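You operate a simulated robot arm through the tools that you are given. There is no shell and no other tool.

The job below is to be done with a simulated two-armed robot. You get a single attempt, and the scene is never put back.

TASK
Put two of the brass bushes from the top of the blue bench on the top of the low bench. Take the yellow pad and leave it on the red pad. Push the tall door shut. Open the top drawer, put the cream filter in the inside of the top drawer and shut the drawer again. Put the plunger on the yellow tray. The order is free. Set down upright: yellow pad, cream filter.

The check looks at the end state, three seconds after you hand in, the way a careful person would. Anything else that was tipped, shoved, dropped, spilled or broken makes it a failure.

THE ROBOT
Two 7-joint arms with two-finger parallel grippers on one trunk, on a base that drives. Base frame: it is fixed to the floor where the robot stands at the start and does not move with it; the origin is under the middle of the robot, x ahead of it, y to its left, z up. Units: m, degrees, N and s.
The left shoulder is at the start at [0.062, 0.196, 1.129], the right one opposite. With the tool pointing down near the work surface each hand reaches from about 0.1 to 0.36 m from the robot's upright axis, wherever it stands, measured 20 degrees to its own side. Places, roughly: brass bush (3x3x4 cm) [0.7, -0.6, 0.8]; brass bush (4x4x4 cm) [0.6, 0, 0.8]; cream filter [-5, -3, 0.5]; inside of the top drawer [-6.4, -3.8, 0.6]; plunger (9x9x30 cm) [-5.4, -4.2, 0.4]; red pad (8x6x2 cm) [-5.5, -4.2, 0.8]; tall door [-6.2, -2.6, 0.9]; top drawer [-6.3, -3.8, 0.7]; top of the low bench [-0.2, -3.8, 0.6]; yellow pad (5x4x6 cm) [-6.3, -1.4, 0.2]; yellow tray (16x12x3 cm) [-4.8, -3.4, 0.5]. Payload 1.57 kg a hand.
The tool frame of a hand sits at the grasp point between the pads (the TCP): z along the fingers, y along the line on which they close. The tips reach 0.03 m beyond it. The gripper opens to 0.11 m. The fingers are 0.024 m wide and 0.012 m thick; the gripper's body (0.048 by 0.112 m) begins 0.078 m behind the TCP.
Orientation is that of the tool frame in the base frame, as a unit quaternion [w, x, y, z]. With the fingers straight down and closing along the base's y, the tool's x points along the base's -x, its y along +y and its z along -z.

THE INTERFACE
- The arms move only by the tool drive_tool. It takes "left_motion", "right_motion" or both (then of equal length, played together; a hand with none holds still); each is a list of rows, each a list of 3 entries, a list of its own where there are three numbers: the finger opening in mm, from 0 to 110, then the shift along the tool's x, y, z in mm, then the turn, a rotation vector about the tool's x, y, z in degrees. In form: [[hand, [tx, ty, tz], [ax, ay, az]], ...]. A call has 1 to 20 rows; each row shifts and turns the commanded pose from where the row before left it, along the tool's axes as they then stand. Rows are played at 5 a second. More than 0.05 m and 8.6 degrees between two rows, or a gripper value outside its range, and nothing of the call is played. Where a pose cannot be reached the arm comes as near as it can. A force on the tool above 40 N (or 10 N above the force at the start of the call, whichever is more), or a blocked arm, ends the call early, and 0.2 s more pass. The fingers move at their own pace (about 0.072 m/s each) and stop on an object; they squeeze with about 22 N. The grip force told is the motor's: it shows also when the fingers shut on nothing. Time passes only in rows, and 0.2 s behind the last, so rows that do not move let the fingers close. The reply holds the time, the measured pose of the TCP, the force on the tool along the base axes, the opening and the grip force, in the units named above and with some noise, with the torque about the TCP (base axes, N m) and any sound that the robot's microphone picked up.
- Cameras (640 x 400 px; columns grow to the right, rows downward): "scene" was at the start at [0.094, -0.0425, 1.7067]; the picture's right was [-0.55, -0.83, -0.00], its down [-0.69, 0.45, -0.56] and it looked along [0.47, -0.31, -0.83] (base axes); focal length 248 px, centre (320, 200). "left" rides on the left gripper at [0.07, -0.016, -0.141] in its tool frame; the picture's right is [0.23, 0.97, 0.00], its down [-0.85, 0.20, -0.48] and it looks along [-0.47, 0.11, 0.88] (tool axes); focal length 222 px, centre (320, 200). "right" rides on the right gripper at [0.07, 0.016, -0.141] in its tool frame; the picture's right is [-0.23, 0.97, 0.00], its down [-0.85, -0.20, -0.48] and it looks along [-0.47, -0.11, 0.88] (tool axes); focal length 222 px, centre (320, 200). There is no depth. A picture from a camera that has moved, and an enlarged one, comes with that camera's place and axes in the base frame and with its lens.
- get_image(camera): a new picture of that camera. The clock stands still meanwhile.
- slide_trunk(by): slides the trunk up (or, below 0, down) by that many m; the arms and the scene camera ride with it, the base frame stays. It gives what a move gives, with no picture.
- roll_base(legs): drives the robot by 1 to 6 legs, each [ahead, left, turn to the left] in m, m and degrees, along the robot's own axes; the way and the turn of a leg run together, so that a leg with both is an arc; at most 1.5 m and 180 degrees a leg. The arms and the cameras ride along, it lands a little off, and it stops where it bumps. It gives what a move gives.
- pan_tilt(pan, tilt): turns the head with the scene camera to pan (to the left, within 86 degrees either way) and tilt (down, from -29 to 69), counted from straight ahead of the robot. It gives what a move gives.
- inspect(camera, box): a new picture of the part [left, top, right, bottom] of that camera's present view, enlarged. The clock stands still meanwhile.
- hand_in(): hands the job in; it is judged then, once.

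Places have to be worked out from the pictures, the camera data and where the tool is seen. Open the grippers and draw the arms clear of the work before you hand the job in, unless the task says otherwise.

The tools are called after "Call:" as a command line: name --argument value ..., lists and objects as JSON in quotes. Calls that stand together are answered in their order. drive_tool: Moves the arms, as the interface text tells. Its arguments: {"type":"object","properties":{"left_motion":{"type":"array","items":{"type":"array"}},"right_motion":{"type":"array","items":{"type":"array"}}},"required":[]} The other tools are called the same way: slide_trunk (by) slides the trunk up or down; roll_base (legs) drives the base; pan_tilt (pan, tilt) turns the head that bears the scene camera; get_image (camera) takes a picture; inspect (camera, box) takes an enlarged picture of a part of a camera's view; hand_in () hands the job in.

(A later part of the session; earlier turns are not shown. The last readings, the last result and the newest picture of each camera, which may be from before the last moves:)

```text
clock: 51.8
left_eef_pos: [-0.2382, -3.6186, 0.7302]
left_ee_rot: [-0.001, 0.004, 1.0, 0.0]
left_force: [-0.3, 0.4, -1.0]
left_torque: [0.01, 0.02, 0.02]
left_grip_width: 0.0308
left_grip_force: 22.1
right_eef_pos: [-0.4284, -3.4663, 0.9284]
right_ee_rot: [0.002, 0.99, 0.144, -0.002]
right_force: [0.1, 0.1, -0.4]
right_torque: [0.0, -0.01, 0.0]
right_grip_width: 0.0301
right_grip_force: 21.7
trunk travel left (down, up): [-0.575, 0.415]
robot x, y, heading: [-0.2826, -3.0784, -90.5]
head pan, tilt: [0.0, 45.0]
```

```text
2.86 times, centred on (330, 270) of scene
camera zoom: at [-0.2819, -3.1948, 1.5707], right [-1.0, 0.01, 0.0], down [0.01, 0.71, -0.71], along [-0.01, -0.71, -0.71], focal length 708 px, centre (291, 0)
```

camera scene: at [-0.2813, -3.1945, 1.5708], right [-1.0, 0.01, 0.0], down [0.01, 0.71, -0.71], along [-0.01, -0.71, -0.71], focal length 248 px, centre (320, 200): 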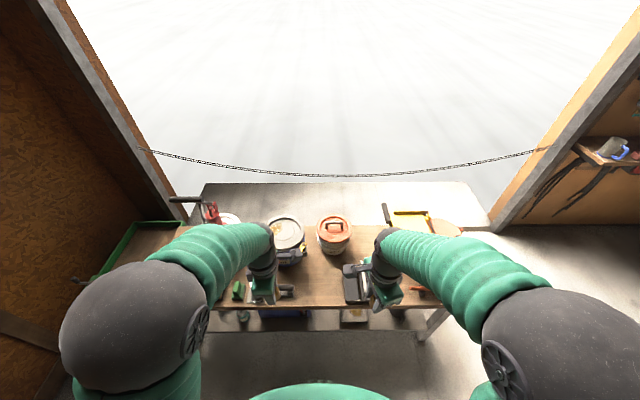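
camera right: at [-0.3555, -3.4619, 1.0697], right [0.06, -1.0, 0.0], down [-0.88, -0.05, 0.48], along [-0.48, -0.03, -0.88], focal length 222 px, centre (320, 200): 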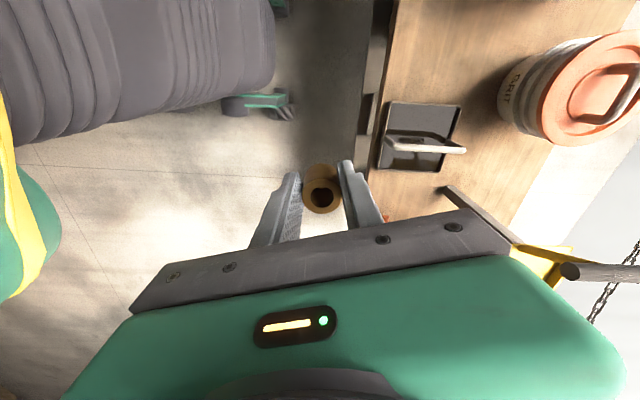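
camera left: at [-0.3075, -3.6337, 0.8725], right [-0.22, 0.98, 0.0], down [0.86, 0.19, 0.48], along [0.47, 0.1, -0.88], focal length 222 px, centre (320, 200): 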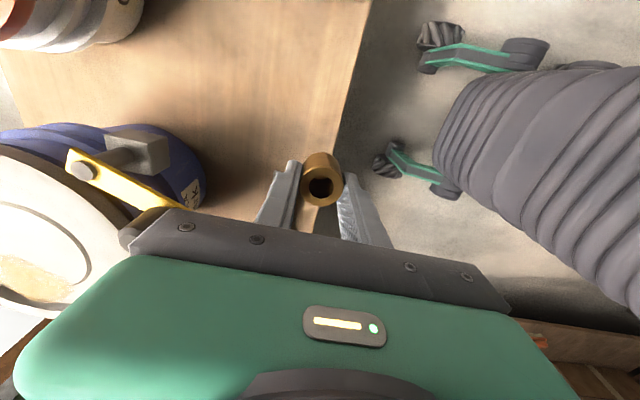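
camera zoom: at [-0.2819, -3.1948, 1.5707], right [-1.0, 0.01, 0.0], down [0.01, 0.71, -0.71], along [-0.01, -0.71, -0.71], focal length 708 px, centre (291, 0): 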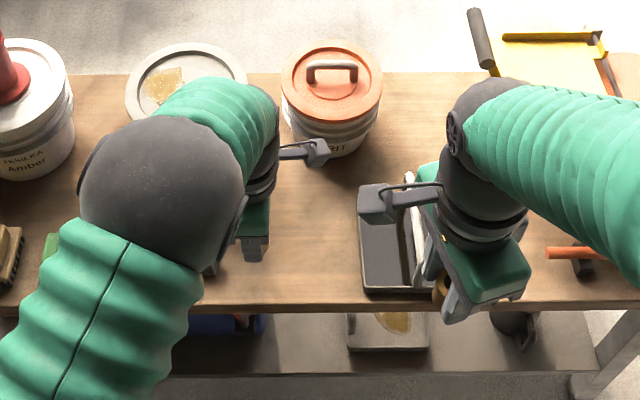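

The front edge turns out to be at y≈−3.59, so I go further in, to [-0.255,-3.66], and lower to TCP z≈0.64.

Call:
drive_tool --left_motion '[[20, [17, -41, 0], [0, 0, 0]], [20, [0, 0, 45], [0, 0, 0]], [20, [0, 0, 45], [0, 0, 0]], [20, [0, 0, 0], [0, 0, 0]]]'

Call:
get_image --camera "left"

Call:
inspect --camera "right" --box '[320, 0, 640, 200]'

```text
clock: 52.8
left_eef_pos: [-0.2554, -3.6595, 0.6386]
left_ee_rot: [-0.001, 0.004, 1.0, 0.0]
left_force: [-0.4, 0.3, -1.3]
left_torque: [0.04, -0.03, -0.04]
left_grip_width: 0.0309
left_grip_force: 21.9
right_eef_pos: [-0.427, -3.4673, 0.9284]
right_ee_rot: [0.001, 0.99, 0.144, -0.001]
right_force: [0.3, -0.1, -0.7]
right_torque: [0.06, 0.0, -0.05]
right_grip_width: 0.0302
right_grip_force: 22.3
trunk travel left (down, up): [-0.575, 0.415]
robot x, y, heading: [-0.2814, -3.0801, -90.8]
head pan, tilt: [0.0, 45.0]
```

```text
taken
camera left: at [-0.3259, -3.6746, 0.7803], right [-0.22, 0.98, 0.0], down [0.86, 0.19, 0.48], along [0.47, 0.11, -0.88], focal length 222 px, centre (320, 200)
```

left: 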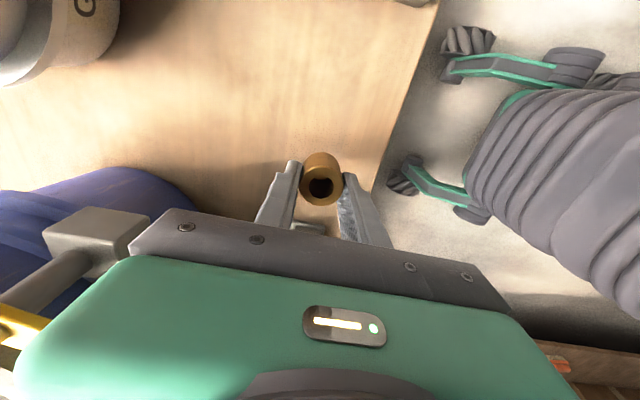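

```text
2.00 times, centred on (480, 100) of right
camera zoom: at [-0.3559, -3.4619, 1.0696], right [0.06, -1.0, 0.0], down [-0.88, -0.05, 0.48], along [-0.48, -0.03, -0.88], focal length 444 px, centre (0, 400)
```

zoom: 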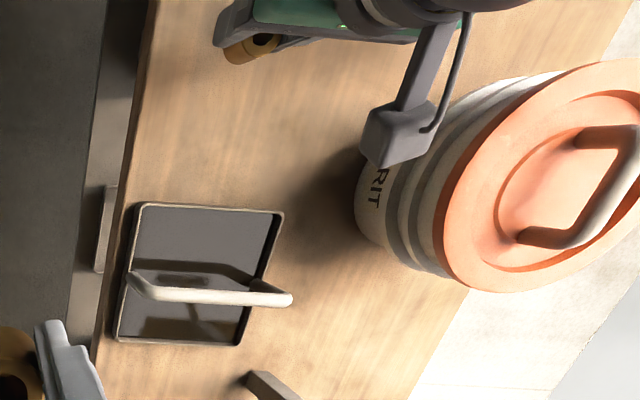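

The bush hangs above clear wood. I lower in small steps watching the force.

Call:
drive_tool --left_motion '[[20, [0, 0, 6], [0, 0, 0]], [20, [0, 0, 6], [0, 0, 0]], [20, [0, 0, 6], [0, 0, 0]], [20, [0, 0, 0], [0, 0, 0]]]'

Call:
get_image --camera "left"

```text
clock: 53.8
left_eef_pos: [-0.2551, -3.6595, 0.6203]
left_ee_rot: [-0.001, 0.004, 1.0, 0.0]
left_force: [0.3, -0.3, -1.4]
left_torque: [0.01, 0.04, 0.03]
left_grip_width: 0.0309
left_grip_force: 21.8
right_eef_pos: [-0.4283, -3.4679, 0.9274]
right_ee_rot: [0.0, 0.989, 0.145, 0.0]
right_force: [-1.9, -0.2, 0.2]
right_torque: [-0.01, 0.01, -0.01]
right_grip_width: 0.0299
right_grip_force: 21.7
trunk travel left (down, up): [-0.575, 0.415]
robot x, y, heading: [-0.2844, -3.0786, -90.6]
head pan, tilt: [0.0, 45.0]
```

```text
taken
camera left: at [-0.3251, -3.6763, 0.7632], right [-0.22, 0.98, 0.0], down [0.86, 0.19, 0.48], along [0.47, 0.11, -0.88], focal length 222 px, centre (320, 200)
```

left: 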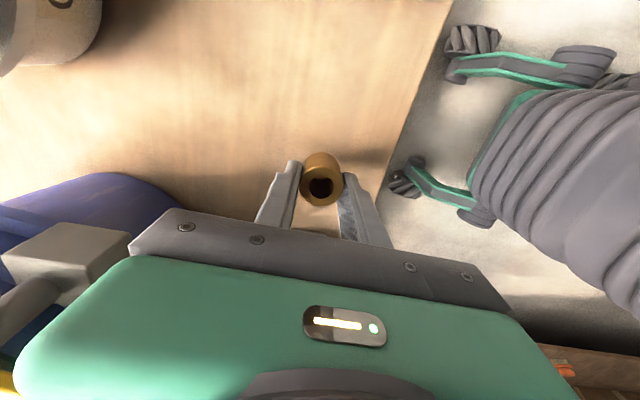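

No contact yet; I go on lowering in small steps.

Call:
drive_tool --left_motion '[[20, [0, 0, 4], [0, 0, 0]], [20, [0, 0, 4], [0, 0, 0]], [20, [0, 0, 0], [0, 0, 0]]]'

Call:
drive_tool --left_motion '[[20, [0, 0, 4], [0, 0, 0]], [20, [0, 0, 0], [0, 0, 0]]]'

Call:
drive_tool --left_motion '[[20, [0, 0, 3], [0, 0, 0]], [20, [0, 0, 0], [0, 0, 0]]]'

```text
clock: 54.6
left_eef_pos: [-0.2557, -3.6585, 0.6128]
left_ee_rot: [0.0, 0.005, 1.0, 0.001]
left_force: [-0.7, -0.6, -0.7]
left_torque: [0.02, 0.06, 0.01]
left_grip_width: 0.0311
left_grip_force: 21.8
right_eef_pos: [-0.4275, -3.4674, 0.9279]
right_ee_rot: [0.0, 0.99, 0.144, 0.0]
right_force: [-0.2, 0.5, -1.1]
right_torque: [0.02, -0.03, -0.02]
right_grip_width: 0.0302
right_grip_force: 22.2
trunk travel left (down, up): [-0.575, 0.415]
robot x, y, heading: [-0.278, -3.0771, -90.4]
head pan, tilt: [0.0, 45.0]
```

```text
clock: 55.2
left_eef_pos: [-0.256, -3.66, 0.6081]
left_ee_rot: [-0.001, 0.004, 1.0, 0.0]
left_force: [-0.1, 0.1, -0.8]
left_torque: [0.01, 0.03, -0.02]
left_grip_width: 0.0309
left_grip_force: 22.2
right_eef_pos: [-0.4273, -3.4676, 0.9279]
right_ee_rot: [0.0, 0.99, 0.144, -0.001]
right_force: [0.1, -0.9, -0.9]
right_torque: [-0.03, 0.0, -0.02]
right_grip_width: 0.0301
right_grip_force: 22.7
trunk travel left (down, up): [-0.575, 0.415]
robot x, y, heading: [-0.2841, -3.0827, -90.4]
head pan, tilt: [0.0, 45.0]
```

```text
clock: 55.8
left_eef_pos: [-0.2563, -3.6595, 0.6057]
left_ee_rot: [-0.001, 0.004, 1.0, 0.0]
left_force: [0.0, 1.3, -1.9]
left_torque: [-0.01, 0.01, 0.01]
left_grip_width: 0.0312
left_grip_force: 22.0
right_eef_pos: [-0.4292, -3.4676, 0.9282]
right_ee_rot: [0.0, 0.99, 0.144, -0.001]
right_force: [-0.2, -0.7, -0.1]
right_torque: [0.0, 0.0, 0.01]
right_grip_width: 0.0301
right_grip_force: 22.4
trunk travel left (down, up): [-0.575, 0.415]
robot x, y, heading: [-0.2852, -3.0804, -90.7]
head pan, tilt: [0.0, 45.0]
```

Still no contact at bush bottom ≈0.571; continuing in 3 mm steps.

Call:
drive_tool --left_motion '[[20, [0, 0, 3], [0, 0, 0]], [20, [0, 0, 0], [0, 0, 0]]]'

Call:
drive_tool --left_motion '[[20, [0, 0, 3], [0, 0, 0]], [20, [0, 0, 0], [0, 0, 0]]]'

Call:
get_image --camera "left"

```text
clock: 56.4
left_eef_pos: [-0.2552, -3.6595, 0.603]
left_ee_rot: [0.0, 0.005, 1.0, 0.0]
left_force: [-0.2, 0.3, -1.1]
left_torque: [0.02, 0.04, -0.01]
left_grip_width: 0.031
left_grip_force: 22.3
right_eef_pos: [-0.4286, -3.4667, 0.9293]
right_ee_rot: [0.001, 0.99, 0.144, 0.0]
right_force: [0.2, -0.5, -1.4]
right_torque: [-0.01, -0.05, -0.01]
right_grip_width: 0.0297
right_grip_force: 21.7
trunk travel left (down, up): [-0.575, 0.415]
robot x, y, heading: [-0.2816, -3.0826, -90.5]
head pan, tilt: [0.0, 45.0]
```

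```text
clock: 57.0
left_eef_pos: [-0.2565, -3.6601, 0.5995]
left_ee_rot: [-0.001, 0.004, 1.0, 0.0]
left_force: [0.1, -1.1, -0.6]
left_torque: [-0.01, 0.03, -0.01]
left_grip_width: 0.0313
left_grip_force: 21.8
right_eef_pos: [-0.4292, -3.4684, 0.9277]
right_ee_rot: [0.0, 0.99, 0.144, 0.001]
right_force: [0.0, 0.9, -1.5]
right_torque: [-0.01, -0.04, 0.0]
right_grip_width: 0.0304
right_grip_force: 22.2
trunk travel left (down, up): [-0.575, 0.415]
robot x, y, heading: [-0.2822, -3.0803, -90.5]
head pan, tilt: [0.0, 45.0]
```

```text
taken
camera left: at [-0.3255, -3.676, 0.7413], right [-0.22, 0.98, 0.0], down [0.86, 0.19, 0.48], along [0.47, 0.11, -0.88], focal length 222 px, centre (320, 200)
```

left: 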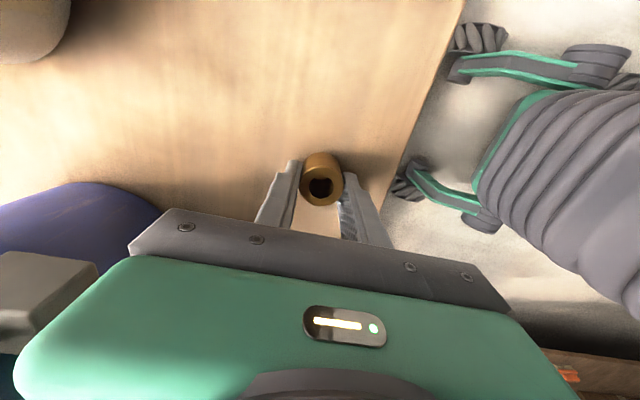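

Comparing views puts the bench top near z≈0.54. I keep lowering.

Call:
drive_tool --left_motion '[[20, [0, 0, 5], [0, 0, 0]], [20, [0, 0, 5], [0, 0, 0]], [20, [0, 0, 0], [0, 0, 0]]]'

Call:
drive_tool --left_motion '[[20, [0, 0, 4], [0, 0, 0]], [20, [0, 0, 0], [0, 0, 0]]]'

Call:
drive_tool --left_motion '[[20, [0, 0, 4], [0, 0, 0]], [20, [0, 0, 0], [0, 0, 0]]]'

Call:
get_image --camera "left"

```text
clock: 57.8
left_eef_pos: [-0.2561, -3.6592, 0.5916]
left_ee_rot: [-0.001, 0.004, 1.0, -0.001]
left_force: [0.3, 0.0, 18.1]
left_torque: [0.06, 0.15, 0.0]
left_grip_width: 0.0313
left_grip_force: 21.9
right_eef_pos: [-0.4297, -3.4665, 0.9294]
right_ee_rot: [0.001, 0.99, 0.144, -0.002]
right_force: [0.4, 0.5, -0.1]
right_torque: [0.01, 0.04, 0.0]
right_grip_width: 0.0302
right_grip_force: 21.9
trunk travel left (down, up): [-0.575, 0.415]
robot x, y, heading: [-0.2824, -3.0781, -90.4]
head pan, tilt: [0.0, 45.0]
```

```text
clock: 58.4
left_eef_pos: [-0.2568, -3.6626, 0.5918]
left_ee_rot: [-0.002, 0.006, 1.0, -0.004]
left_force: [2.7, 10.4, 29.6]
left_torque: [0.45, 0.04, -0.04]
left_grip_width: 0.0311
left_grip_force: 21.6
right_eef_pos: [-0.4275, -3.4656, 0.93]
right_ee_rot: [0.001, 0.989, 0.145, -0.001]
right_force: [-0.2, -0.5, -0.4]
right_torque: [0.04, -0.02, 0.01]
right_grip_width: 0.03
right_grip_force: 22.2
trunk travel left (down, up): [-0.575, 0.415]
robot x, y, heading: [-0.2803, -3.0835, -90.6]
head pan, tilt: [0.0, 45.0]
stopped in row 2 (left hand): the force on the tool passed its limit at 42 N (the readings are from after the stop); the commanded pose is now the measured one
```

```text
clock: 58.8
left_eef_pos: [-0.2571, -3.6647, 0.5918]
left_ee_rot: [-0.003, 0.005, 1.0, -0.006]
left_force: [2.7, 12.1, 33.2]
left_torque: [0.71, 0.0, -0.06]
left_grip_width: 0.0309
left_grip_force: 22.0
right_eef_pos: [-0.4283, -3.4654, 0.93]
right_ee_rot: [0.0, 0.99, 0.143, 0.0]
right_force: [-0.4, -0.9, -1.0]
right_torque: [0.03, 0.03, -0.01]
right_grip_width: 0.03
right_grip_force: 22.1
trunk travel left (down, up): [-0.575, 0.415]
robot x, y, heading: [-0.2834, -3.0804, -90.5]
head pan, tilt: [0.0, 45.0]
stopped in row 2 (left hand): the force on the tool passed its limit at 45 N (the readings are from after the stop); the commanded pose is now the measured one
```

```text
taken
camera left: at [-0.3263, -3.6782, 0.7335], right [-0.22, 0.98, -0.01], down [0.86, 0.2, 0.47], along [0.46, 0.09, -0.88], focal length 222 px, centre (320, 200)
```

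left: 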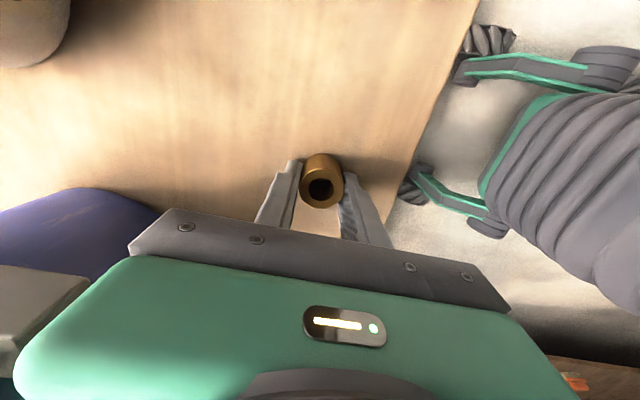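

Contact at TCP z≈0.592, so the bench top is ≈0.557. I ease up 2 mm, open modestly and rise straight up.

Call:
drive_tool --left_motion '[[31, [0, 2, -2], [0, 0, 0]], [31, [0, 0, 0], [0, 0, 0]], [55, [0, 0, 0], [0, 0, 0]], [55, [0, 0, 0], [0, 0, 0]], [55, [0, 0, -15], [0, 0, 0]], [55, [0, 0, -40], [0, 0, 0]], [55, [0, 0, -40], [0, 0, 0]], [55, [0, 0, 0], [0, 0, 0]]]'

Call:
get_image --camera "left"

```text
clock: 60.6
left_eef_pos: [-0.256, -3.6622, 0.6843]
left_ee_rot: [-0.002, 0.005, 1.0, -0.004]
left_force: [-0.1, -0.1, 0.3]
left_torque: [-0.01, 0.04, 0.0]
left_grip_width: 0.055
left_grip_force: 0.0
right_eef_pos: [-0.4278, -3.467, 0.9269]
right_ee_rot: [0.0, 0.99, 0.144, 0.0]
right_force: [0.2, -0.6, -0.1]
right_torque: [0.0, -0.02, 0.04]
right_grip_width: 0.0301
right_grip_force: 22.5
trunk travel left (down, up): [-0.575, 0.415]
robot x, y, heading: [-0.2781, -3.0791, -90.6]
head pan, tilt: [0.0, 45.0]
```

```text
taken
camera left: at [-0.3253, -3.6772, 0.8273], right [-0.22, 0.98, -0.01], down [0.86, 0.2, 0.47], along [0.46, 0.1, -0.88], focal length 222 px, centre (320, 200)
```

left: 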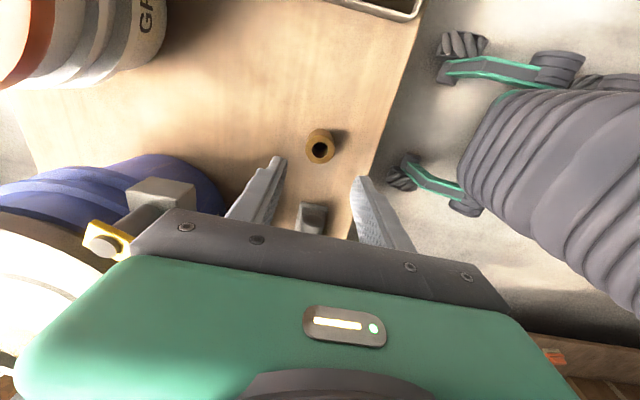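

The first bush stands on the low bench. I withdraw the left hand and bring the right bush to [-0.335,-3.66], down to TCP z≈0.65.

Call:
drive_tool --left_motion '[[55, [0, 0, -45], [0, 0, 0]], [55, [0, 0, -45], [0, 0, 0]], [55, [0, 0, -45], [0, 0, 0]], [55, [0, 0, -45], [0, 0, 0]], [55, [0, 0, -45], [0, 0, 0]], [55, [-25, 40, 0], [0, 0, 0]], [55, [-25, 40, 0], [0, 0, 0]], [55, [-25, 40, 0], [0, 0, 0]], [55, [-25, 40, 0], [0, 0, 0]], [55, [0, 0, 0], [0, 0, 0]]]'

Call:
drive_tool --right_motion '[[20, [7, 42, 0], [0, 0, 0]], [20, [7, 42, 0], [0, 0, 0]], [20, [7, 42, 0], [0, 0, 0]], [20, [7, 42, 0], [0, 0, 0]], [20, [6, 43, 0], [0, 0, 0]], [20, [0, 0, 46], [0, 0, 0]], [20, [0, 0, 46], [0, 0, 0]], [20, [0, 0, 46], [0, 0, 0]], [20, [0, 0, 46], [0, 0, 0]], [20, [0, 0, 46], [0, 0, 0]], [20, [0, 0, 46], [0, 0, 0]], [20, [0, 0, 0], [0, 0, 0]]]'

Call:
get_image --camera "right"

Call:
inspect --camera "scene" --box '[220, 200, 440, 340]'

```text
clock: 62.8
left_eef_pos: [-0.149, -3.4997, 0.9081]
left_ee_rot: [-0.001, 0.005, 1.0, -0.006]
left_force: [0.5, -0.4, -0.7]
left_torque: [0.04, -0.01, 0.0]
left_grip_width: 0.055
left_grip_force: 0.0
right_eef_pos: [-0.4259, -3.4679, 0.9276]
right_ee_rot: [-0.001, 0.989, 0.145, -0.002]
right_force: [0.1, -0.5, -0.9]
right_torque: [0.02, 0.0, 0.04]
right_grip_width: 0.03
right_grip_force: 22.2
trunk travel left (down, up): [-0.575, 0.415]
robot x, y, heading: [-0.2821, -3.0809, -90.3]
head pan, tilt: [0.0, 45.0]
```

```text
clock: 65.4
left_eef_pos: [-0.1492, -3.4976, 0.9084]
left_ee_rot: [-0.003, 0.006, 1.0, -0.006]
left_force: [-0.4, 0.4, -0.1]
left_torque: [-0.01, -0.01, -0.01]
left_grip_width: 0.0552
left_grip_force: 0.0
right_eef_pos: [-0.3346, -3.6621, 0.6533]
right_ee_rot: [0.001, 0.989, 0.145, -0.001]
right_force: [0.5, -0.3, -0.9]
right_torque: [0.0, -0.04, -0.01]
right_grip_width: 0.0301
right_grip_force: 21.7
trunk travel left (down, up): [-0.575, 0.415]
robot x, y, heading: [-0.2792, -3.08, -90.2]
head pan, tilt: [0.0, 45.0]
```

```text
taken
camera right: at [-0.2622, -3.6557, 0.7954], right [0.06, -1.0, 0.0], down [-0.88, -0.05, 0.48], along [-0.48, -0.03, -0.88], focal length 222 px, centre (320, 200)
```

right: 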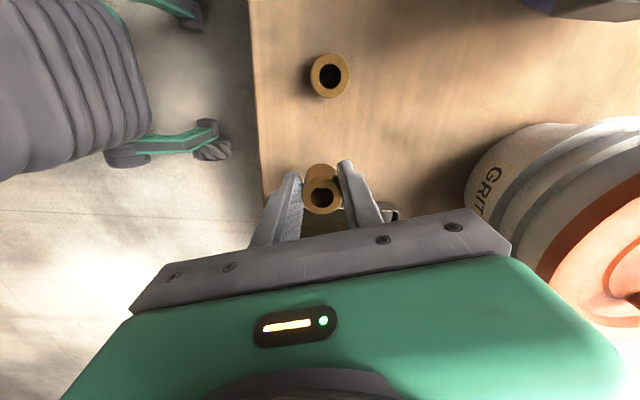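

```text
2.86 times, centred on (330, 270) of scene
camera zoom: at [-0.2805, -3.1953, 1.5707], right [-1.0, 0.01, 0.0], down [0.01, 0.71, -0.71], along [-0.01, -0.71, -0.71], focal length 708 px, centre (291, 0)
```

zoom: 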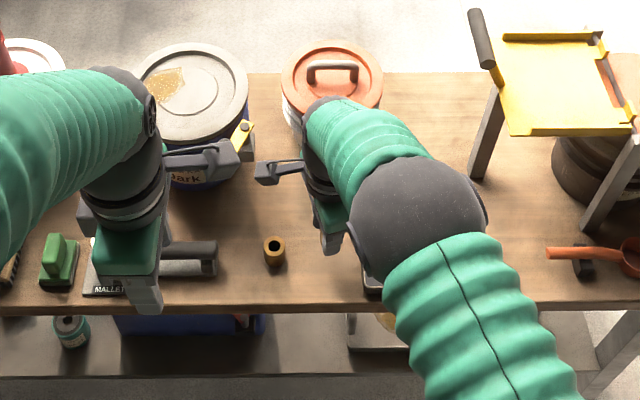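

The spot is clear of the tray and first bush. I lower towards contact at TCP ≈0.60.

Call:
drive_tool --right_motion '[[20, [0, 0, 30], [0, 0, 0]], [20, [0, 0, 14], [0, 0, 0]], [20, [0, 0, 4], [0, 0, 0]], [20, [0, 0, 3], [0, 0, 0]], [20, [0, 0, 0], [0, 0, 0]]]'

```text
clock: 66.6
left_eef_pos: [-0.1498, -3.4986, 0.9071]
left_ee_rot: [-0.003, 0.005, 1.0, -0.005]
left_force: [0.6, 0.0, -0.2]
left_torque: [-0.03, 0.0, 0.03]
left_grip_width: 0.055
left_grip_force: 0.1
right_eef_pos: [-0.335, -3.6605, 0.6015]
right_ee_rot: [0.0, 0.99, 0.144, -0.001]
right_force: [-0.3, 0.2, -0.5]
right_torque: [-0.02, -0.01, 0.02]
right_grip_width: 0.0302
right_grip_force: 22.0
trunk travel left (down, up): [-0.575, 0.415]
robot x, y, heading: [-0.2832, -3.0825, -90.4]
head pan, tilt: [0.0, 45.0]
```

Call:
drive_tool --right_motion '[[20, [0, 0, 2], [0, 0, 0]], [20, [0, 0, 0], [0, 0, 0]]]'

```text
clock: 67.2
left_eef_pos: [-0.1498, -3.4984, 0.9076]
left_ee_rot: [-0.002, 0.006, 1.0, -0.006]
left_force: [0.0, -0.2, -0.7]
left_torque: [0.01, 0.01, -0.01]
left_grip_width: 0.0551
left_grip_force: 0.1
right_eef_pos: [-0.3356, -3.6598, 0.5993]
right_ee_rot: [0.0, 0.99, 0.144, -0.001]
right_force: [0.3, 0.3, 3.2]
right_torque: [0.05, -0.04, 0.01]
right_grip_width: 0.0301
right_grip_force: 22.6
trunk travel left (down, up): [-0.575, 0.415]
robot x, y, heading: [-0.2785, -3.0792, -90.2]
head pan, tilt: [0.0, 45.0]
```

Light contact (3 N): the bush is on the wood. I open and rise straight up, then draw back.

Call:
drive_tool --right_motion '[[55, [0, 0, 0], [0, 0, 0]], [55, [0, 0, 0], [0, 0, 0]], [55, [0, 0, -15], [0, 0, 0]], [55, [0, 0, -45], [0, 0, 0]], [55, [0, 0, -45], [0, 0, 0]], [55, [0, 0, -45], [0, 0, 0]], [55, [0, 0, -45], [0, 0, 0]], [55, [0, 0, -45], [0, 0, 0]], [55, [0, 0, -45], [0, 0, 0]], [55, [0, -45, 0], [0, 0, 0]], [55, [0, -45, 0], [0, 0, 0]], [55, [0, -45, 0], [0, 0, 0]], [55, [0, -45, 0], [0, 0, 0]], [55, [0, 0, 0], [0, 0, 0]]]'

Call:
inspect --camera "scene" --box '[220, 200, 440, 340]'

```text
clock: 70.2
left_eef_pos: [-0.1503, -3.4995, 0.9074]
left_ee_rot: [-0.002, 0.005, 1.0, -0.004]
left_force: [0.2, -0.1, 0.4]
left_torque: [0.03, -0.02, -0.02]
left_grip_width: 0.0553
left_grip_force: 0.1
right_eef_pos: [-0.384, -3.4876, 0.8852]
right_ee_rot: [0.0, 0.99, 0.144, -0.001]
right_force: [-0.4, -0.6, -0.1]
right_torque: [0.05, -0.02, 0.0]
right_grip_width: 0.0548
right_grip_force: 0.0
trunk travel left (down, up): [-0.575, 0.415]
robot x, y, heading: [-0.2815, -3.0765, -90.5]
head pan, tilt: [0.0, 45.0]
```

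```text
2.86 times, centred on (330, 270) of scene
camera zoom: at [-0.281, -3.196, 1.5706], right [-1.0, 0.01, 0.0], down [0.01, 0.71, -0.71], along [-0.01, -0.71, -0.71], focal length 708 px, centre (291, 0)
```

zoom: 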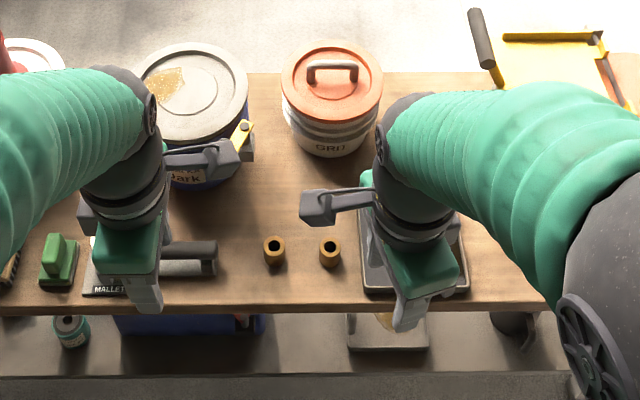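

Both bushes stand on the low bench. I back off, turn to face −x and look at the far area.

Call:
roll_base --legs '[[-0.7, 0, 0], [0, 0, -89.5]]'

Call:
pan_tilt --pan 0 --tilt 15

Call:
get_image --camera "scene"

Call:
pan_tilt --pan 50 --tilt 20

Call:
get_image --camera "scene"

Call:
pan_tilt --pan -50 --tilt 20

Call:
get_image --camera "scene"

```text
clock: 77.8
left_eef_pos: [-0.6905, -2.5094, 0.9082]
left_ee_rot: [-0.006, 0.712, 0.702, -0.002]
left_force: [0.1, 0.2, -0.2]
left_torque: [-0.02, -0.01, 0.02]
left_grip_width: 0.0549
left_grip_force: 0.0
right_eef_pos: [-0.6792, -2.2758, 0.8855]
right_ee_rot: [-0.001, 0.8, -0.6, -0.001]
right_force: [0.7, 0.2, 0.0]
right_torque: [-0.01, -0.01, 0.01]
right_grip_width: 0.0552
right_grip_force: 0.1
trunk travel left (down, up): [-0.575, 0.415]
robot x, y, heading: [-0.2706, -2.383, 179.1]
head pan, tilt: [0.0, 45.0]
```

```text
clock: 78.8
left_eef_pos: [-0.6904, -2.51, 0.9082]
left_ee_rot: [-0.006, 0.713, 0.701, -0.002]
left_force: [0.4, -0.1, -0.3]
left_torque: [0.03, 0.02, 0.01]
left_grip_width: 0.0549
left_grip_force: 0.0
right_eef_pos: [-0.6787, -2.2764, 0.8848]
right_ee_rot: [0.0, 0.8, -0.6, 0.0]
right_force: [-0.1, -0.5, -0.1]
right_torque: [0.01, -0.03, -0.01]
right_grip_width: 0.0549
right_grip_force: 0.0
trunk travel left (down, up): [-0.575, 0.415]
robot x, y, heading: [-0.2741, -2.3817, 179.4]
head pan, tilt: [0.0, 15.0]
```

```text
taken
camera scene: at [-0.3973, -2.3804, 1.6175], right [0.01, 1.0, 0.0], down [0.26, 0.0, -0.97], along [-0.97, 0.01, -0.26], focal length 248 px, centre (320, 200)
```

scene: 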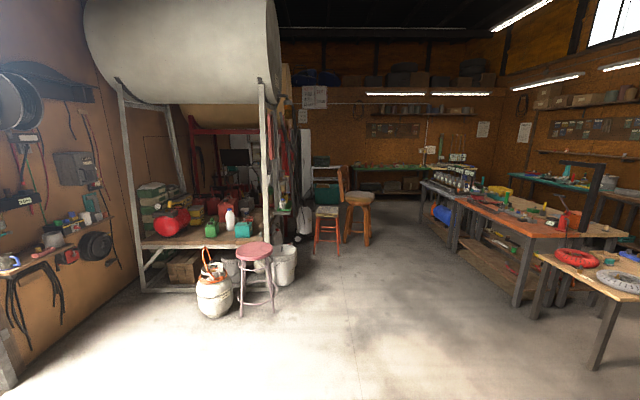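

```text
clock: 80.0
left_eef_pos: [-0.6902, -2.5097, 0.9079]
left_ee_rot: [-0.007, 0.713, 0.701, -0.002]
left_force: [0.2, -0.3, -0.3]
left_torque: [0.01, 0.02, 0.03]
left_grip_width: 0.0549
left_grip_force: 0.0
right_eef_pos: [-0.6784, -2.2764, 0.8865]
right_ee_rot: [0.0, 0.8, -0.6, -0.001]
right_force: [0.2, -0.2, 0.7]
right_torque: [0.0, 0.03, 0.02]
right_grip_width: 0.0551
right_grip_force: 0.1
trunk travel left (down, up): [-0.575, 0.415]
robot x, y, heading: [-0.2689, -2.3825, 179.1]
head pan, tilt: [50.0, 20.0]
```

```text
taken
camera scene: at [-0.3648, -2.4522, 1.6094], right [-0.76, 0.65, 0.0], down [0.23, 0.26, -0.94], along [-0.61, -0.71, -0.34], focal length 248 px, centre (320, 200)
```

scene: 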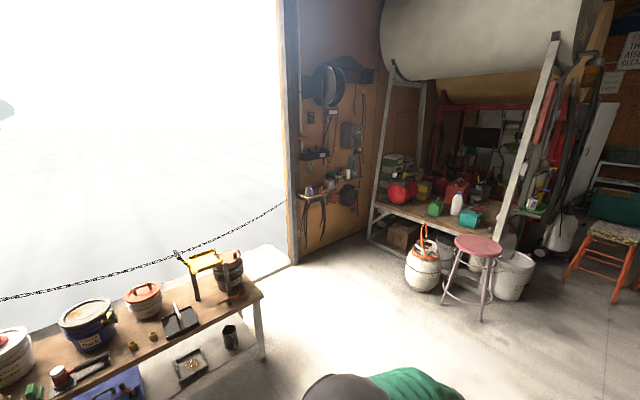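

```text
clock: 81.7
left_eef_pos: [-0.6898, -2.5102, 0.9081]
left_ee_rot: [-0.005, 0.712, 0.702, -0.002]
left_force: [0.0, -0.7, -0.1]
left_torque: [-0.03, 0.03, -0.02]
left_grip_width: 0.0548
left_grip_force: 0.0
right_eef_pos: [-0.679, -2.2759, 0.886]
right_ee_rot: [0.0, 0.801, -0.599, -0.001]
right_force: [-0.1, -1.3, -0.7]
right_torque: [0.01, -0.01, -0.02]
right_grip_width: 0.0552
right_grip_force: 0.0
trunk travel left (down, up): [-0.575, 0.415]
robot x, y, heading: [-0.2729, -2.3808, 179.5]
head pan, tilt: [-50.0, 20.0]
```

```text
taken
camera scene: at [-0.3628, -2.3095, 1.6095], right [0.77, 0.63, 0.0], down [0.22, -0.26, -0.94], along [-0.59, 0.73, -0.34], focal length 248 px, centre (320, 200)
```

scene: 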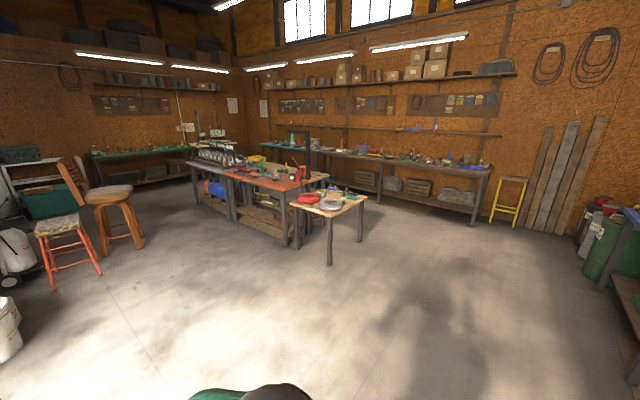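

The way lies along −x between the stools and the centre benches (front at y≈−0.4). I drive to about [-2.9,-1.3] and look again.

Call:
roll_base --legs '[[1.3, -0.5, 0], [1.3, -0.55, 0]]'

Call:
pan_tilt --pan 15 --tilt 20

Call:
get_image --camera "scene"

Call:
pan_tilt --pan 60 --tilt 20

Call:
get_image --camera "scene"

```text
clock: 95.3
left_eef_pos: [-3.2987, -1.4708, 0.9074]
left_ee_rot: [-0.007, 0.705, 0.71, -0.002]
left_force: [0.3, 0.5, 0.6]
left_torque: [0.01, -0.01, 0.0]
left_grip_width: 0.0553
left_grip_force: 0.0
right_eef_pos: [-3.2917, -1.2358, 0.8849]
right_ee_rot: [0.001, 0.807, -0.59, -0.001]
right_force: [0.3, -0.1, -0.1]
right_torque: [0.03, -0.03, 0.0]
right_grip_width: 0.0548
right_grip_force: 0.0
trunk travel left (down, up): [-0.575, 0.415]
robot x, y, heading: [-2.883, -1.3292, -179.5]
head pan, tilt: [-50.0, 20.0]
```

```text
clock: 96.7
left_eef_pos: [-3.2975, -1.4699, 0.9077]
left_ee_rot: [-0.007, 0.705, 0.709, -0.002]
left_force: [-0.5, -0.2, -0.1]
left_torque: [-0.02, 0.0, -0.02]
left_grip_width: 0.055
left_grip_force: 0.0
right_eef_pos: [-3.2917, -1.2345, 0.8858]
right_ee_rot: [0.0, 0.807, -0.591, 0.0]
right_force: [0.5, -1.0, 0.1]
right_torque: [-0.01, 0.01, 0.03]
right_grip_width: 0.0554
right_grip_force: 0.1
trunk travel left (down, up): [-0.575, 0.415]
robot x, y, heading: [-2.8848, -1.3309, -179.5]
head pan, tilt: [15.0, 20.0]
```

```text
taken
camera scene: at [-3.0045, -1.3571, 1.6094], right [-0.27, 0.96, 0.0], down [0.33, 0.09, -0.94], along [-0.91, -0.25, -0.34], focal length 248 px, centre (320, 200)
```

scene: 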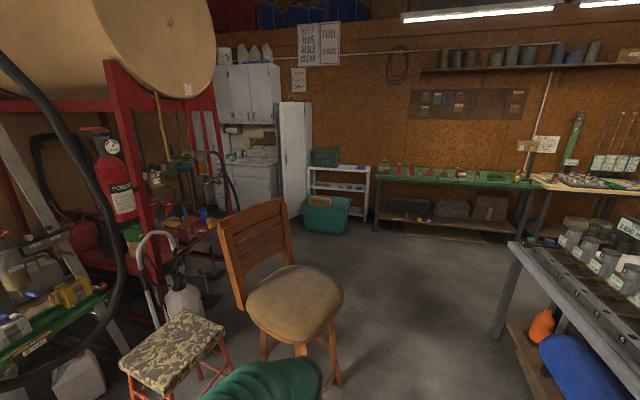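

```text
clock: 97.8
left_eef_pos: [-3.2979, -1.4688, 0.9077]
left_ee_rot: [-0.006, 0.704, 0.71, -0.003]
left_force: [0.5, 0.1, -0.6]
left_torque: [0.02, -0.02, -0.02]
left_grip_width: 0.055
left_grip_force: 0.1
right_eef_pos: [-3.2904, -1.2353, 0.8856]
right_ee_rot: [-0.001, 0.806, -0.592, -0.002]
right_force: [0.4, 0.0, -1.2]
right_torque: [0.0, -0.01, 0.03]
right_grip_width: 0.055
right_grip_force: 0.1
trunk travel left (down, up): [-0.575, 0.415]
robot x, y, heading: [-2.8837, -1.3305, -179.3]
head pan, tilt: [60.0, 20.0]
```

```text
taken
camera scene: at [-2.9607, -1.4133, 1.6095], right [-0.87, 0.49, 0.0], down [0.17, 0.3, -0.94], along [-0.46, -0.82, -0.34], focal length 248 px, centre (320, 200)
```

scene: 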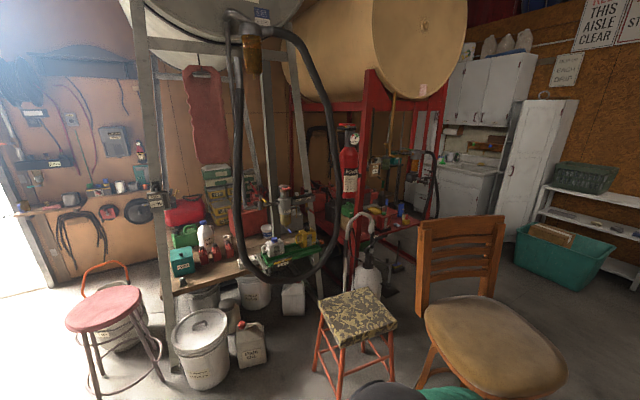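

I pass the chair on its right (chair leg at y≈−1.54, bench at y≈−0.44), keeping to y≈−0.97, and stop at x≈−4.9.

Call:
roll_base --legs '[[0.7, -0.36, 0], [1.3, 0, 0]]'

Call:
pan_tilt --pan 20 --tilt 30

Call:
get_image --camera "scene"

Call:
pan_tilt --pan 75 --tilt 30

Call:
get_image --camera "scene"

```text
clock: 108.2
left_eef_pos: [-5.3028, -1.128, 0.9088]
left_ee_rot: [-0.007, 0.708, 0.707, -0.002]
left_force: [-0.5, -1.1, 0.0]
left_torque: [0.03, 0.0, 0.02]
left_grip_width: 0.0549
left_grip_force: 0.1
right_eef_pos: [-5.2919, -0.8931, 0.8865]
right_ee_rot: [0.0, 0.804, -0.594, -0.001]
right_force: [0.2, 0.3, -0.3]
right_torque: [0.01, -0.02, -0.03]
right_grip_width: 0.055
right_grip_force: 0.1
trunk travel left (down, up): [-0.575, 0.415]
robot x, y, heading: [-4.8876, -0.9904, -180.0]
head pan, tilt: [60.0, 20.0]
```

```text
clock: 109.2
left_eef_pos: [-5.3014, -1.1272, 0.9084]
left_ee_rot: [-0.007, 0.707, 0.707, -0.003]
left_force: [1.5, 0.4, -1.0]
left_torque: [0.02, -0.01, -0.02]
left_grip_width: 0.055
left_grip_force: 0.2
right_eef_pos: [-5.292, -0.8942, 0.8865]
right_ee_rot: [0.002, 0.805, -0.594, -0.001]
right_force: [0.1, -0.1, 0.2]
right_torque: [-0.01, -0.01, 0.01]
right_grip_width: 0.0549
right_grip_force: 0.1
trunk travel left (down, up): [-0.575, 0.415]
robot x, y, heading: [-4.8872, -0.9886, -179.9]
head pan, tilt: [20.0, 30.0]
```

```text
taken
camera scene: at [-5.0024, -1.0249, 1.5934], right [-0.34, 0.94, 0.0], down [0.47, 0.17, -0.87], along [-0.81, -0.3, -0.5], focal length 248 px, centre (320, 200)
```

scene: 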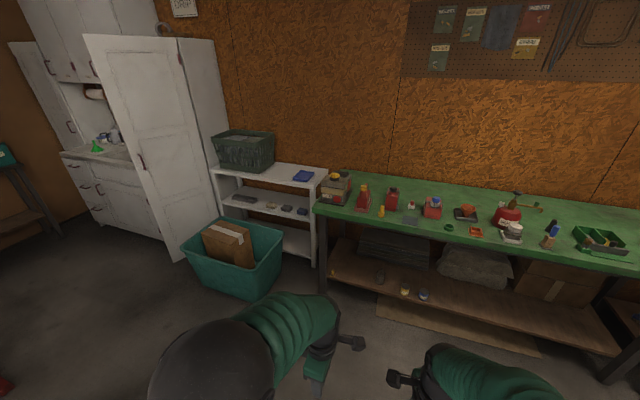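

```text
clock: 110.5
left_eef_pos: [-5.3021, -1.1281, 0.9086]
left_ee_rot: [-0.007, 0.708, 0.706, -0.003]
left_force: [0.8, 0.2, -0.9]
left_torque: [0.03, 0.03, -0.01]
left_grip_width: 0.0551
left_grip_force: 0.0
right_eef_pos: [-5.2921, -0.8929, 0.8868]
right_ee_rot: [0.001, 0.804, -0.594, -0.002]
right_force: [0.5, 0.2, 1.0]
right_torque: [-0.01, 0.0, 0.02]
right_grip_width: 0.0551
right_grip_force: 0.0
trunk travel left (down, up): [-0.575, 0.415]
robot x, y, heading: [-4.8836, -0.992, -179.7]
head pan, tilt: [75.0, 30.0]
```

```text
taken
camera scene: at [-4.9409, -1.0813, 1.5934], right [-0.97, 0.26, 0.0], down [0.13, 0.48, -0.87], along [-0.22, -0.84, -0.5], focal length 248 px, centre (320, 200)
```

scene: 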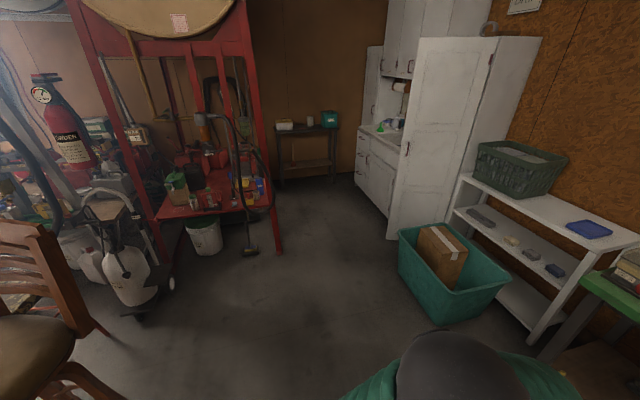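

Now I see the white shelf, the locker with its open door, and the sink cabinet. I zoom in on the parts.

Call:
inspect --camera "scene" --box '[440, 140, 640, 265]'

Call:
inspect --camera "scene" --box '[340, 30, 540, 155]'

Call:
inspect --camera "scene" --box '[140, 90, 380, 240]'

```text
3.20 times, centred on (540, 202) of scene
camera zoom: at [-4.9409, -1.0813, 1.5934], right [-0.97, 0.26, 0.0], down [0.13, 0.48, -0.87], along [-0.22, -0.84, -0.5], focal length 793 px, centre (-384, 192)
```

zoom: 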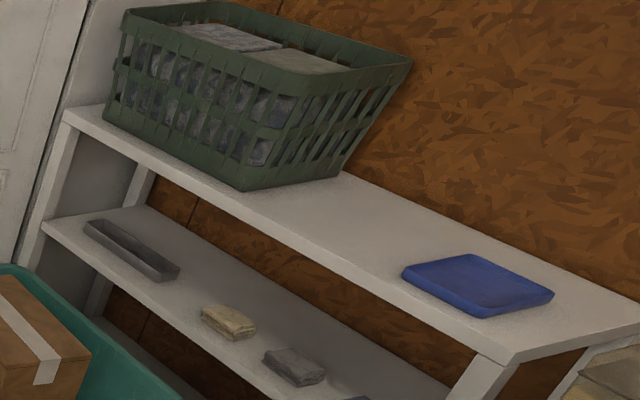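

```text
3.20 times, centred on (440, 92) of scene
camera zoom: at [-4.9409, -1.0813, 1.5934], right [-0.97, 0.26, 0.0], down [0.13, 0.48, -0.87], along [-0.22, -0.84, -0.5], focal length 793 px, centre (-64, 544)
```

zoom: 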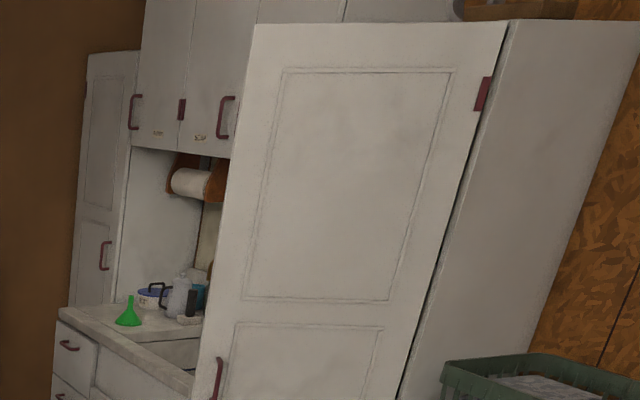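

```text
2.67 times, centred on (260, 165) of scene
camera zoom: at [-4.9409, -1.0813, 1.5934], right [-0.97, 0.26, 0.0], down [0.13, 0.48, -0.87], along [-0.22, -0.84, -0.5], focal length 661 px, centre (480, 293)
```

zoom: 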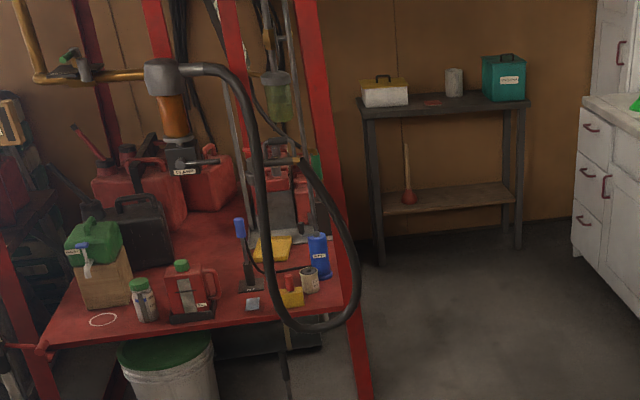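

The plunger, red pad and yellow tray are spotted; the yellow pad should be at the left end of the green table's lower shelf. I look back there closely.

Call:
pan_tilt --pan 20 --tilt 35

Call:
inspect --camera "scene" --box '[280, 180, 480, 305]'

Call:
get_image --camera "scene"

```text
clock: 111.7
left_eef_pos: [-5.3002, -1.1269, 0.9086]
left_ee_rot: [-0.007, 0.708, 0.707, -0.003]
left_force: [1.5, -0.7, 0.2]
left_torque: [0.03, -0.02, -0.03]
left_grip_width: 0.0549
left_grip_force: 0.0
right_eef_pos: [-5.2925, -0.8937, 0.8866]
right_ee_rot: [0.0, 0.804, -0.594, -0.002]
right_force: [1.2, 0.4, 0.4]
right_torque: [0.01, 0.01, -0.01]
right_grip_width: 0.055
right_grip_force: 0.1
trunk travel left (down, up): [-0.575, 0.415]
robot x, y, heading: [-4.8839, -0.9957, -180.0]
head pan, tilt: [20.0, 35.0]
```

```text
3.20 times, centred on (380, 242) of scene
camera zoom: at [-5.0002, -1.0241, 1.5856], right [-0.34, 0.94, 0.0], down [0.54, 0.2, -0.82], along [-0.77, -0.28, -0.57], focal length 793 px, centre (128, 64)
```

zoom: 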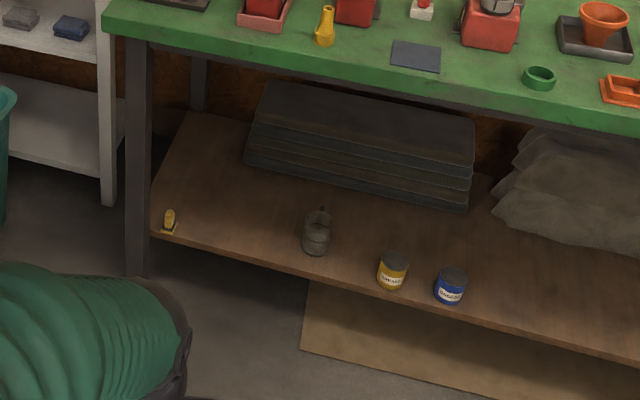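

```text
taken
camera scene: at [-5.0002, -1.0241, 1.5856], right [-0.34, 0.94, 0.0], down [0.54, 0.2, -0.82], along [-0.77, -0.28, -0.57], focal length 248 px, centre (320, 200)
```

scene: 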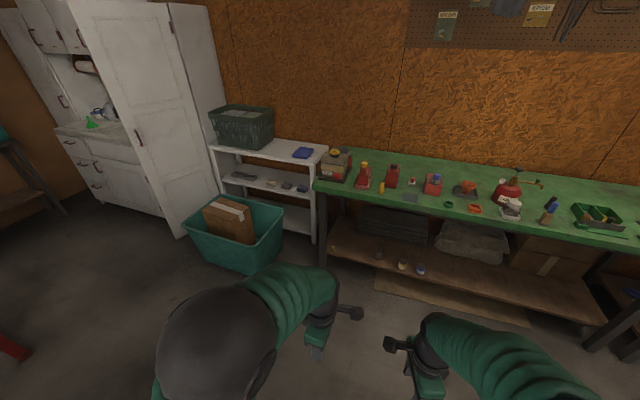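

The yellow pad (a small knobbed block) sits at the left front end of the lower shelf, ≈[-6.264,-1.383,0.2]. I turn both hands back to their plain orientation, then lower the trunk.

Call:
drive_tool --left_motion '[[80, [0, 0, 0], [0, 0, 8.5]], [80, [0, 0, 0], [0, 0, 8.5]], [80, [0, 0, 0], [0, 0, 8.5]], [80, [0, 0, 0], [0, 0, 8.5]], [80, [0, 0, 0], [0, 0, 8.5]], [80, [0, 0, 0], [0, 0, 8.5]], [80, [0, 0, 0], [0, 0, 8.5]], [80, [0, 0, 0], [0, 0, 8.5]], [80, [0, 0, 0], [0, 0, 8.5]], [80, [0, 0, 0], [0, 0, 8.5]], [80, [0, 0, 0], [0, 0, 5]], [80, [0, 0, 0], [0, 0, 0]]]' --right_motion '[[55, [0, 0, 0], [0, 0, -8.5]], [55, [0, 0, 0], [0, 0, -8.5]], [55, [0, 0, 0], [0, 0, -8.5]], [55, [0, 0, 0], [0, 0, -8.5]], [55, [0, 0, 0], [0, 0, -8.5]], [55, [0, 0, 0], [0, 0, -8.5]], [55, [0, 0, 0], [0, 0, -8.5]], [55, [0, 0, 0], [0, 0, -8.5]], [55, [0, 0, 0], [0, 0, -5]], [55, [0, -40, 0], [0, 0, 0]], [55, [0, -40, 0], [0, 0, 0]], [55, [0, 0, 0], [0, 0, 0]]]'

Call:
slide_trunk --by -0.45

Call:
roll_base --legs '[[0.6, 0.2, 0]]'

Call:
get_image --camera "left"

Call:
get_image --camera "scene"

```text
clock: 114.3
left_eef_pos: [-5.3007, -1.1269, 0.9088]
left_ee_rot: [-0.002, 1.0, -0.002, -0.007]
left_force: [1.0, 0.4, -0.2]
left_torque: [0.03, 0.01, 0.02]
left_grip_width: 0.0802
left_grip_force: 0.1
right_eef_pos: [-5.2925, -0.8123, 0.8866]
right_ee_rot: [-0.001, 1.0, 0.001, -0.002]
right_force: [-0.5, 0.1, 0.1]
right_torque: [0.0, -0.03, -0.02]
right_grip_width: 0.0551
right_grip_force: 0.1
trunk travel left (down, up): [-0.575, 0.415]
robot x, y, heading: [-4.8836, -0.991, -180.0]
head pan, tilt: [20.0, 35.0]
```

```text
refused: -0.45 is not a number from -0.4 to 0.4
```

```text
clock: 117.9
left_eef_pos: [-5.9105, -1.3336, 0.9083]
left_ee_rot: [-0.002, 1.0, 0.003, -0.006]
left_force: [0.6, -0.3, 0.2]
left_torque: [0.01, 0.01, 0.01]
left_grip_width: 0.0799
left_grip_force: 0.1
right_eef_pos: [-5.9056, -1.0208, 0.8856]
right_ee_rot: [0.0, 1.0, 0.005, -0.001]
right_force: [-0.1, 0.6, 0.4]
right_torque: [0.03, 0.02, 0.04]
right_grip_width: 0.0549
right_grip_force: 0.1
trunk travel left (down, up): [-0.575, 0.415]
robot x, y, heading: [-5.4997, -1.1964, -179.4]
head pan, tilt: [20.0, 35.0]
```

```text
taken
camera left: at [-5.8396, -1.319, 1.0502], right [0.23, -0.97, -0.01], down [-0.85, -0.21, 0.49], along [-0.48, -0.11, -0.87], focal length 222 px, centre (320, 200)
```

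left: 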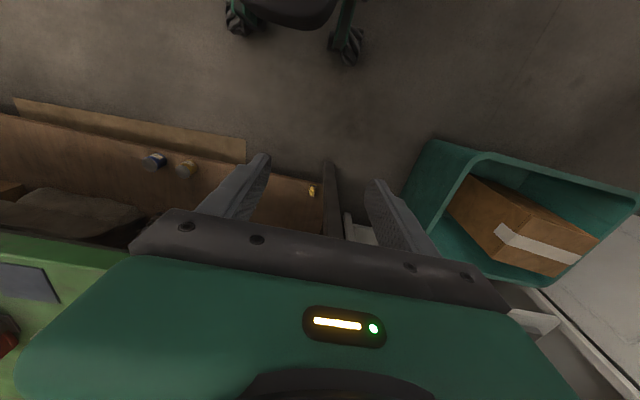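

```text
taken
camera scene: at [-5.6107, -1.2275, 1.5856], right [-0.35, 0.94, 0.0], down [0.54, 0.2, -0.82], along [-0.77, -0.29, -0.57], focal length 248 px, centre (320, 200)
```

scene: 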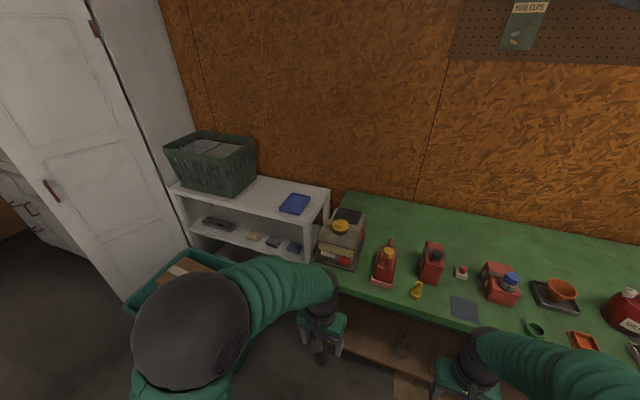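

The pad is confirmed at ≈[-6.266,-1.383]. I lower the trunk in two steps.

Call:
slide_trunk --by -0.4

Call:
slide_trunk --by -0.1

Call:
get_image --camera "left"

Call:
get_image --camera "scene"

```text
clock: 121.7
left_eef_pos: [-5.9095, -1.3355, 0.5099]
left_ee_rot: [-0.001, 1.0, 0.003, -0.007]
left_force: [0.6, -0.4, 0.0]
left_torque: [0.03, -0.01, 0.0]
left_grip_width: 0.0798
left_grip_force: 0.0
right_eef_pos: [-5.9048, -1.0211, 0.4878]
right_ee_rot: [-0.001, 1.0, 0.005, -0.001]
right_force: [-0.2, -0.6, 0.1]
right_torque: [0.02, 0.01, 0.01]
right_grip_width: 0.0549
right_grip_force: 0.1
trunk travel left (down, up): [-0.175, 0.815]
robot x, y, heading: [-5.4939, -1.1975, -179.5]
head pan, tilt: [20.0, 35.0]
```

```text
clock: 123.1
left_eef_pos: [-5.9104, -1.3356, 0.4092]
left_ee_rot: [-0.002, 1.0, 0.003, -0.007]
left_force: [-0.2, 0.2, -0.8]
left_torque: [0.01, 0.0, -0.02]
left_grip_width: 0.0801
left_grip_force: 0.0
right_eef_pos: [-5.9034, -1.0205, 0.3869]
right_ee_rot: [0.0, 1.0, 0.005, -0.002]
right_force: [0.2, 0.0, 0.4]
right_torque: [0.01, -0.03, -0.02]
right_grip_width: 0.0553
right_grip_force: 0.1
trunk travel left (down, up): [-0.075, 0.915]
robot x, y, heading: [-5.4954, -1.199, -179.4]
head pan, tilt: [20.0, 35.0]
```

```text
taken
camera left: at [-5.8384, -1.32, 0.5505], right [0.23, -0.97, -0.01], down [-0.85, -0.21, 0.49], along [-0.48, -0.11, -0.87], focal length 222 px, centre (320, 200)
```

left: 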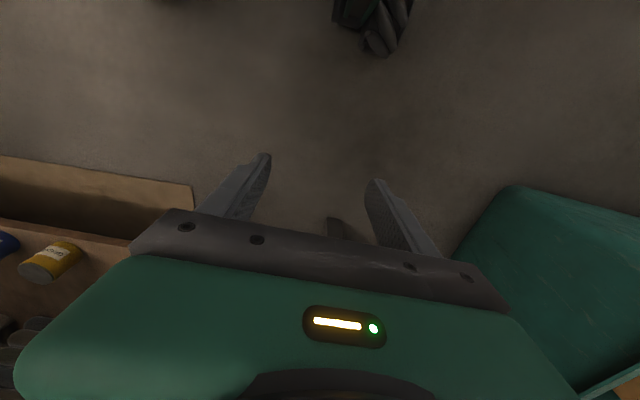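

```text
taken
camera scene: at [-5.6101, -1.229, 1.0856], right [-0.35, 0.94, 0.0], down [0.54, 0.2, -0.82], along [-0.77, -0.29, -0.57], focal length 248 px, centre (320, 200)
```

scene: 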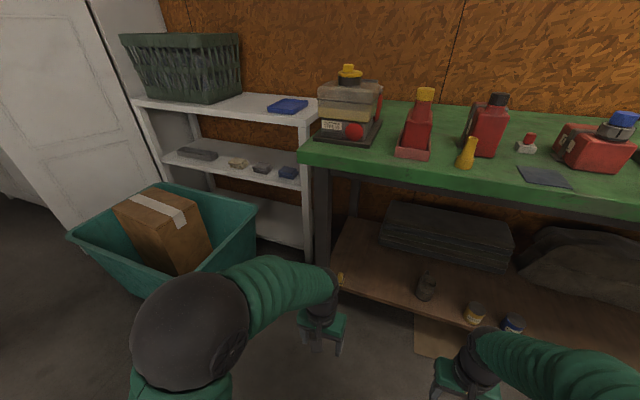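

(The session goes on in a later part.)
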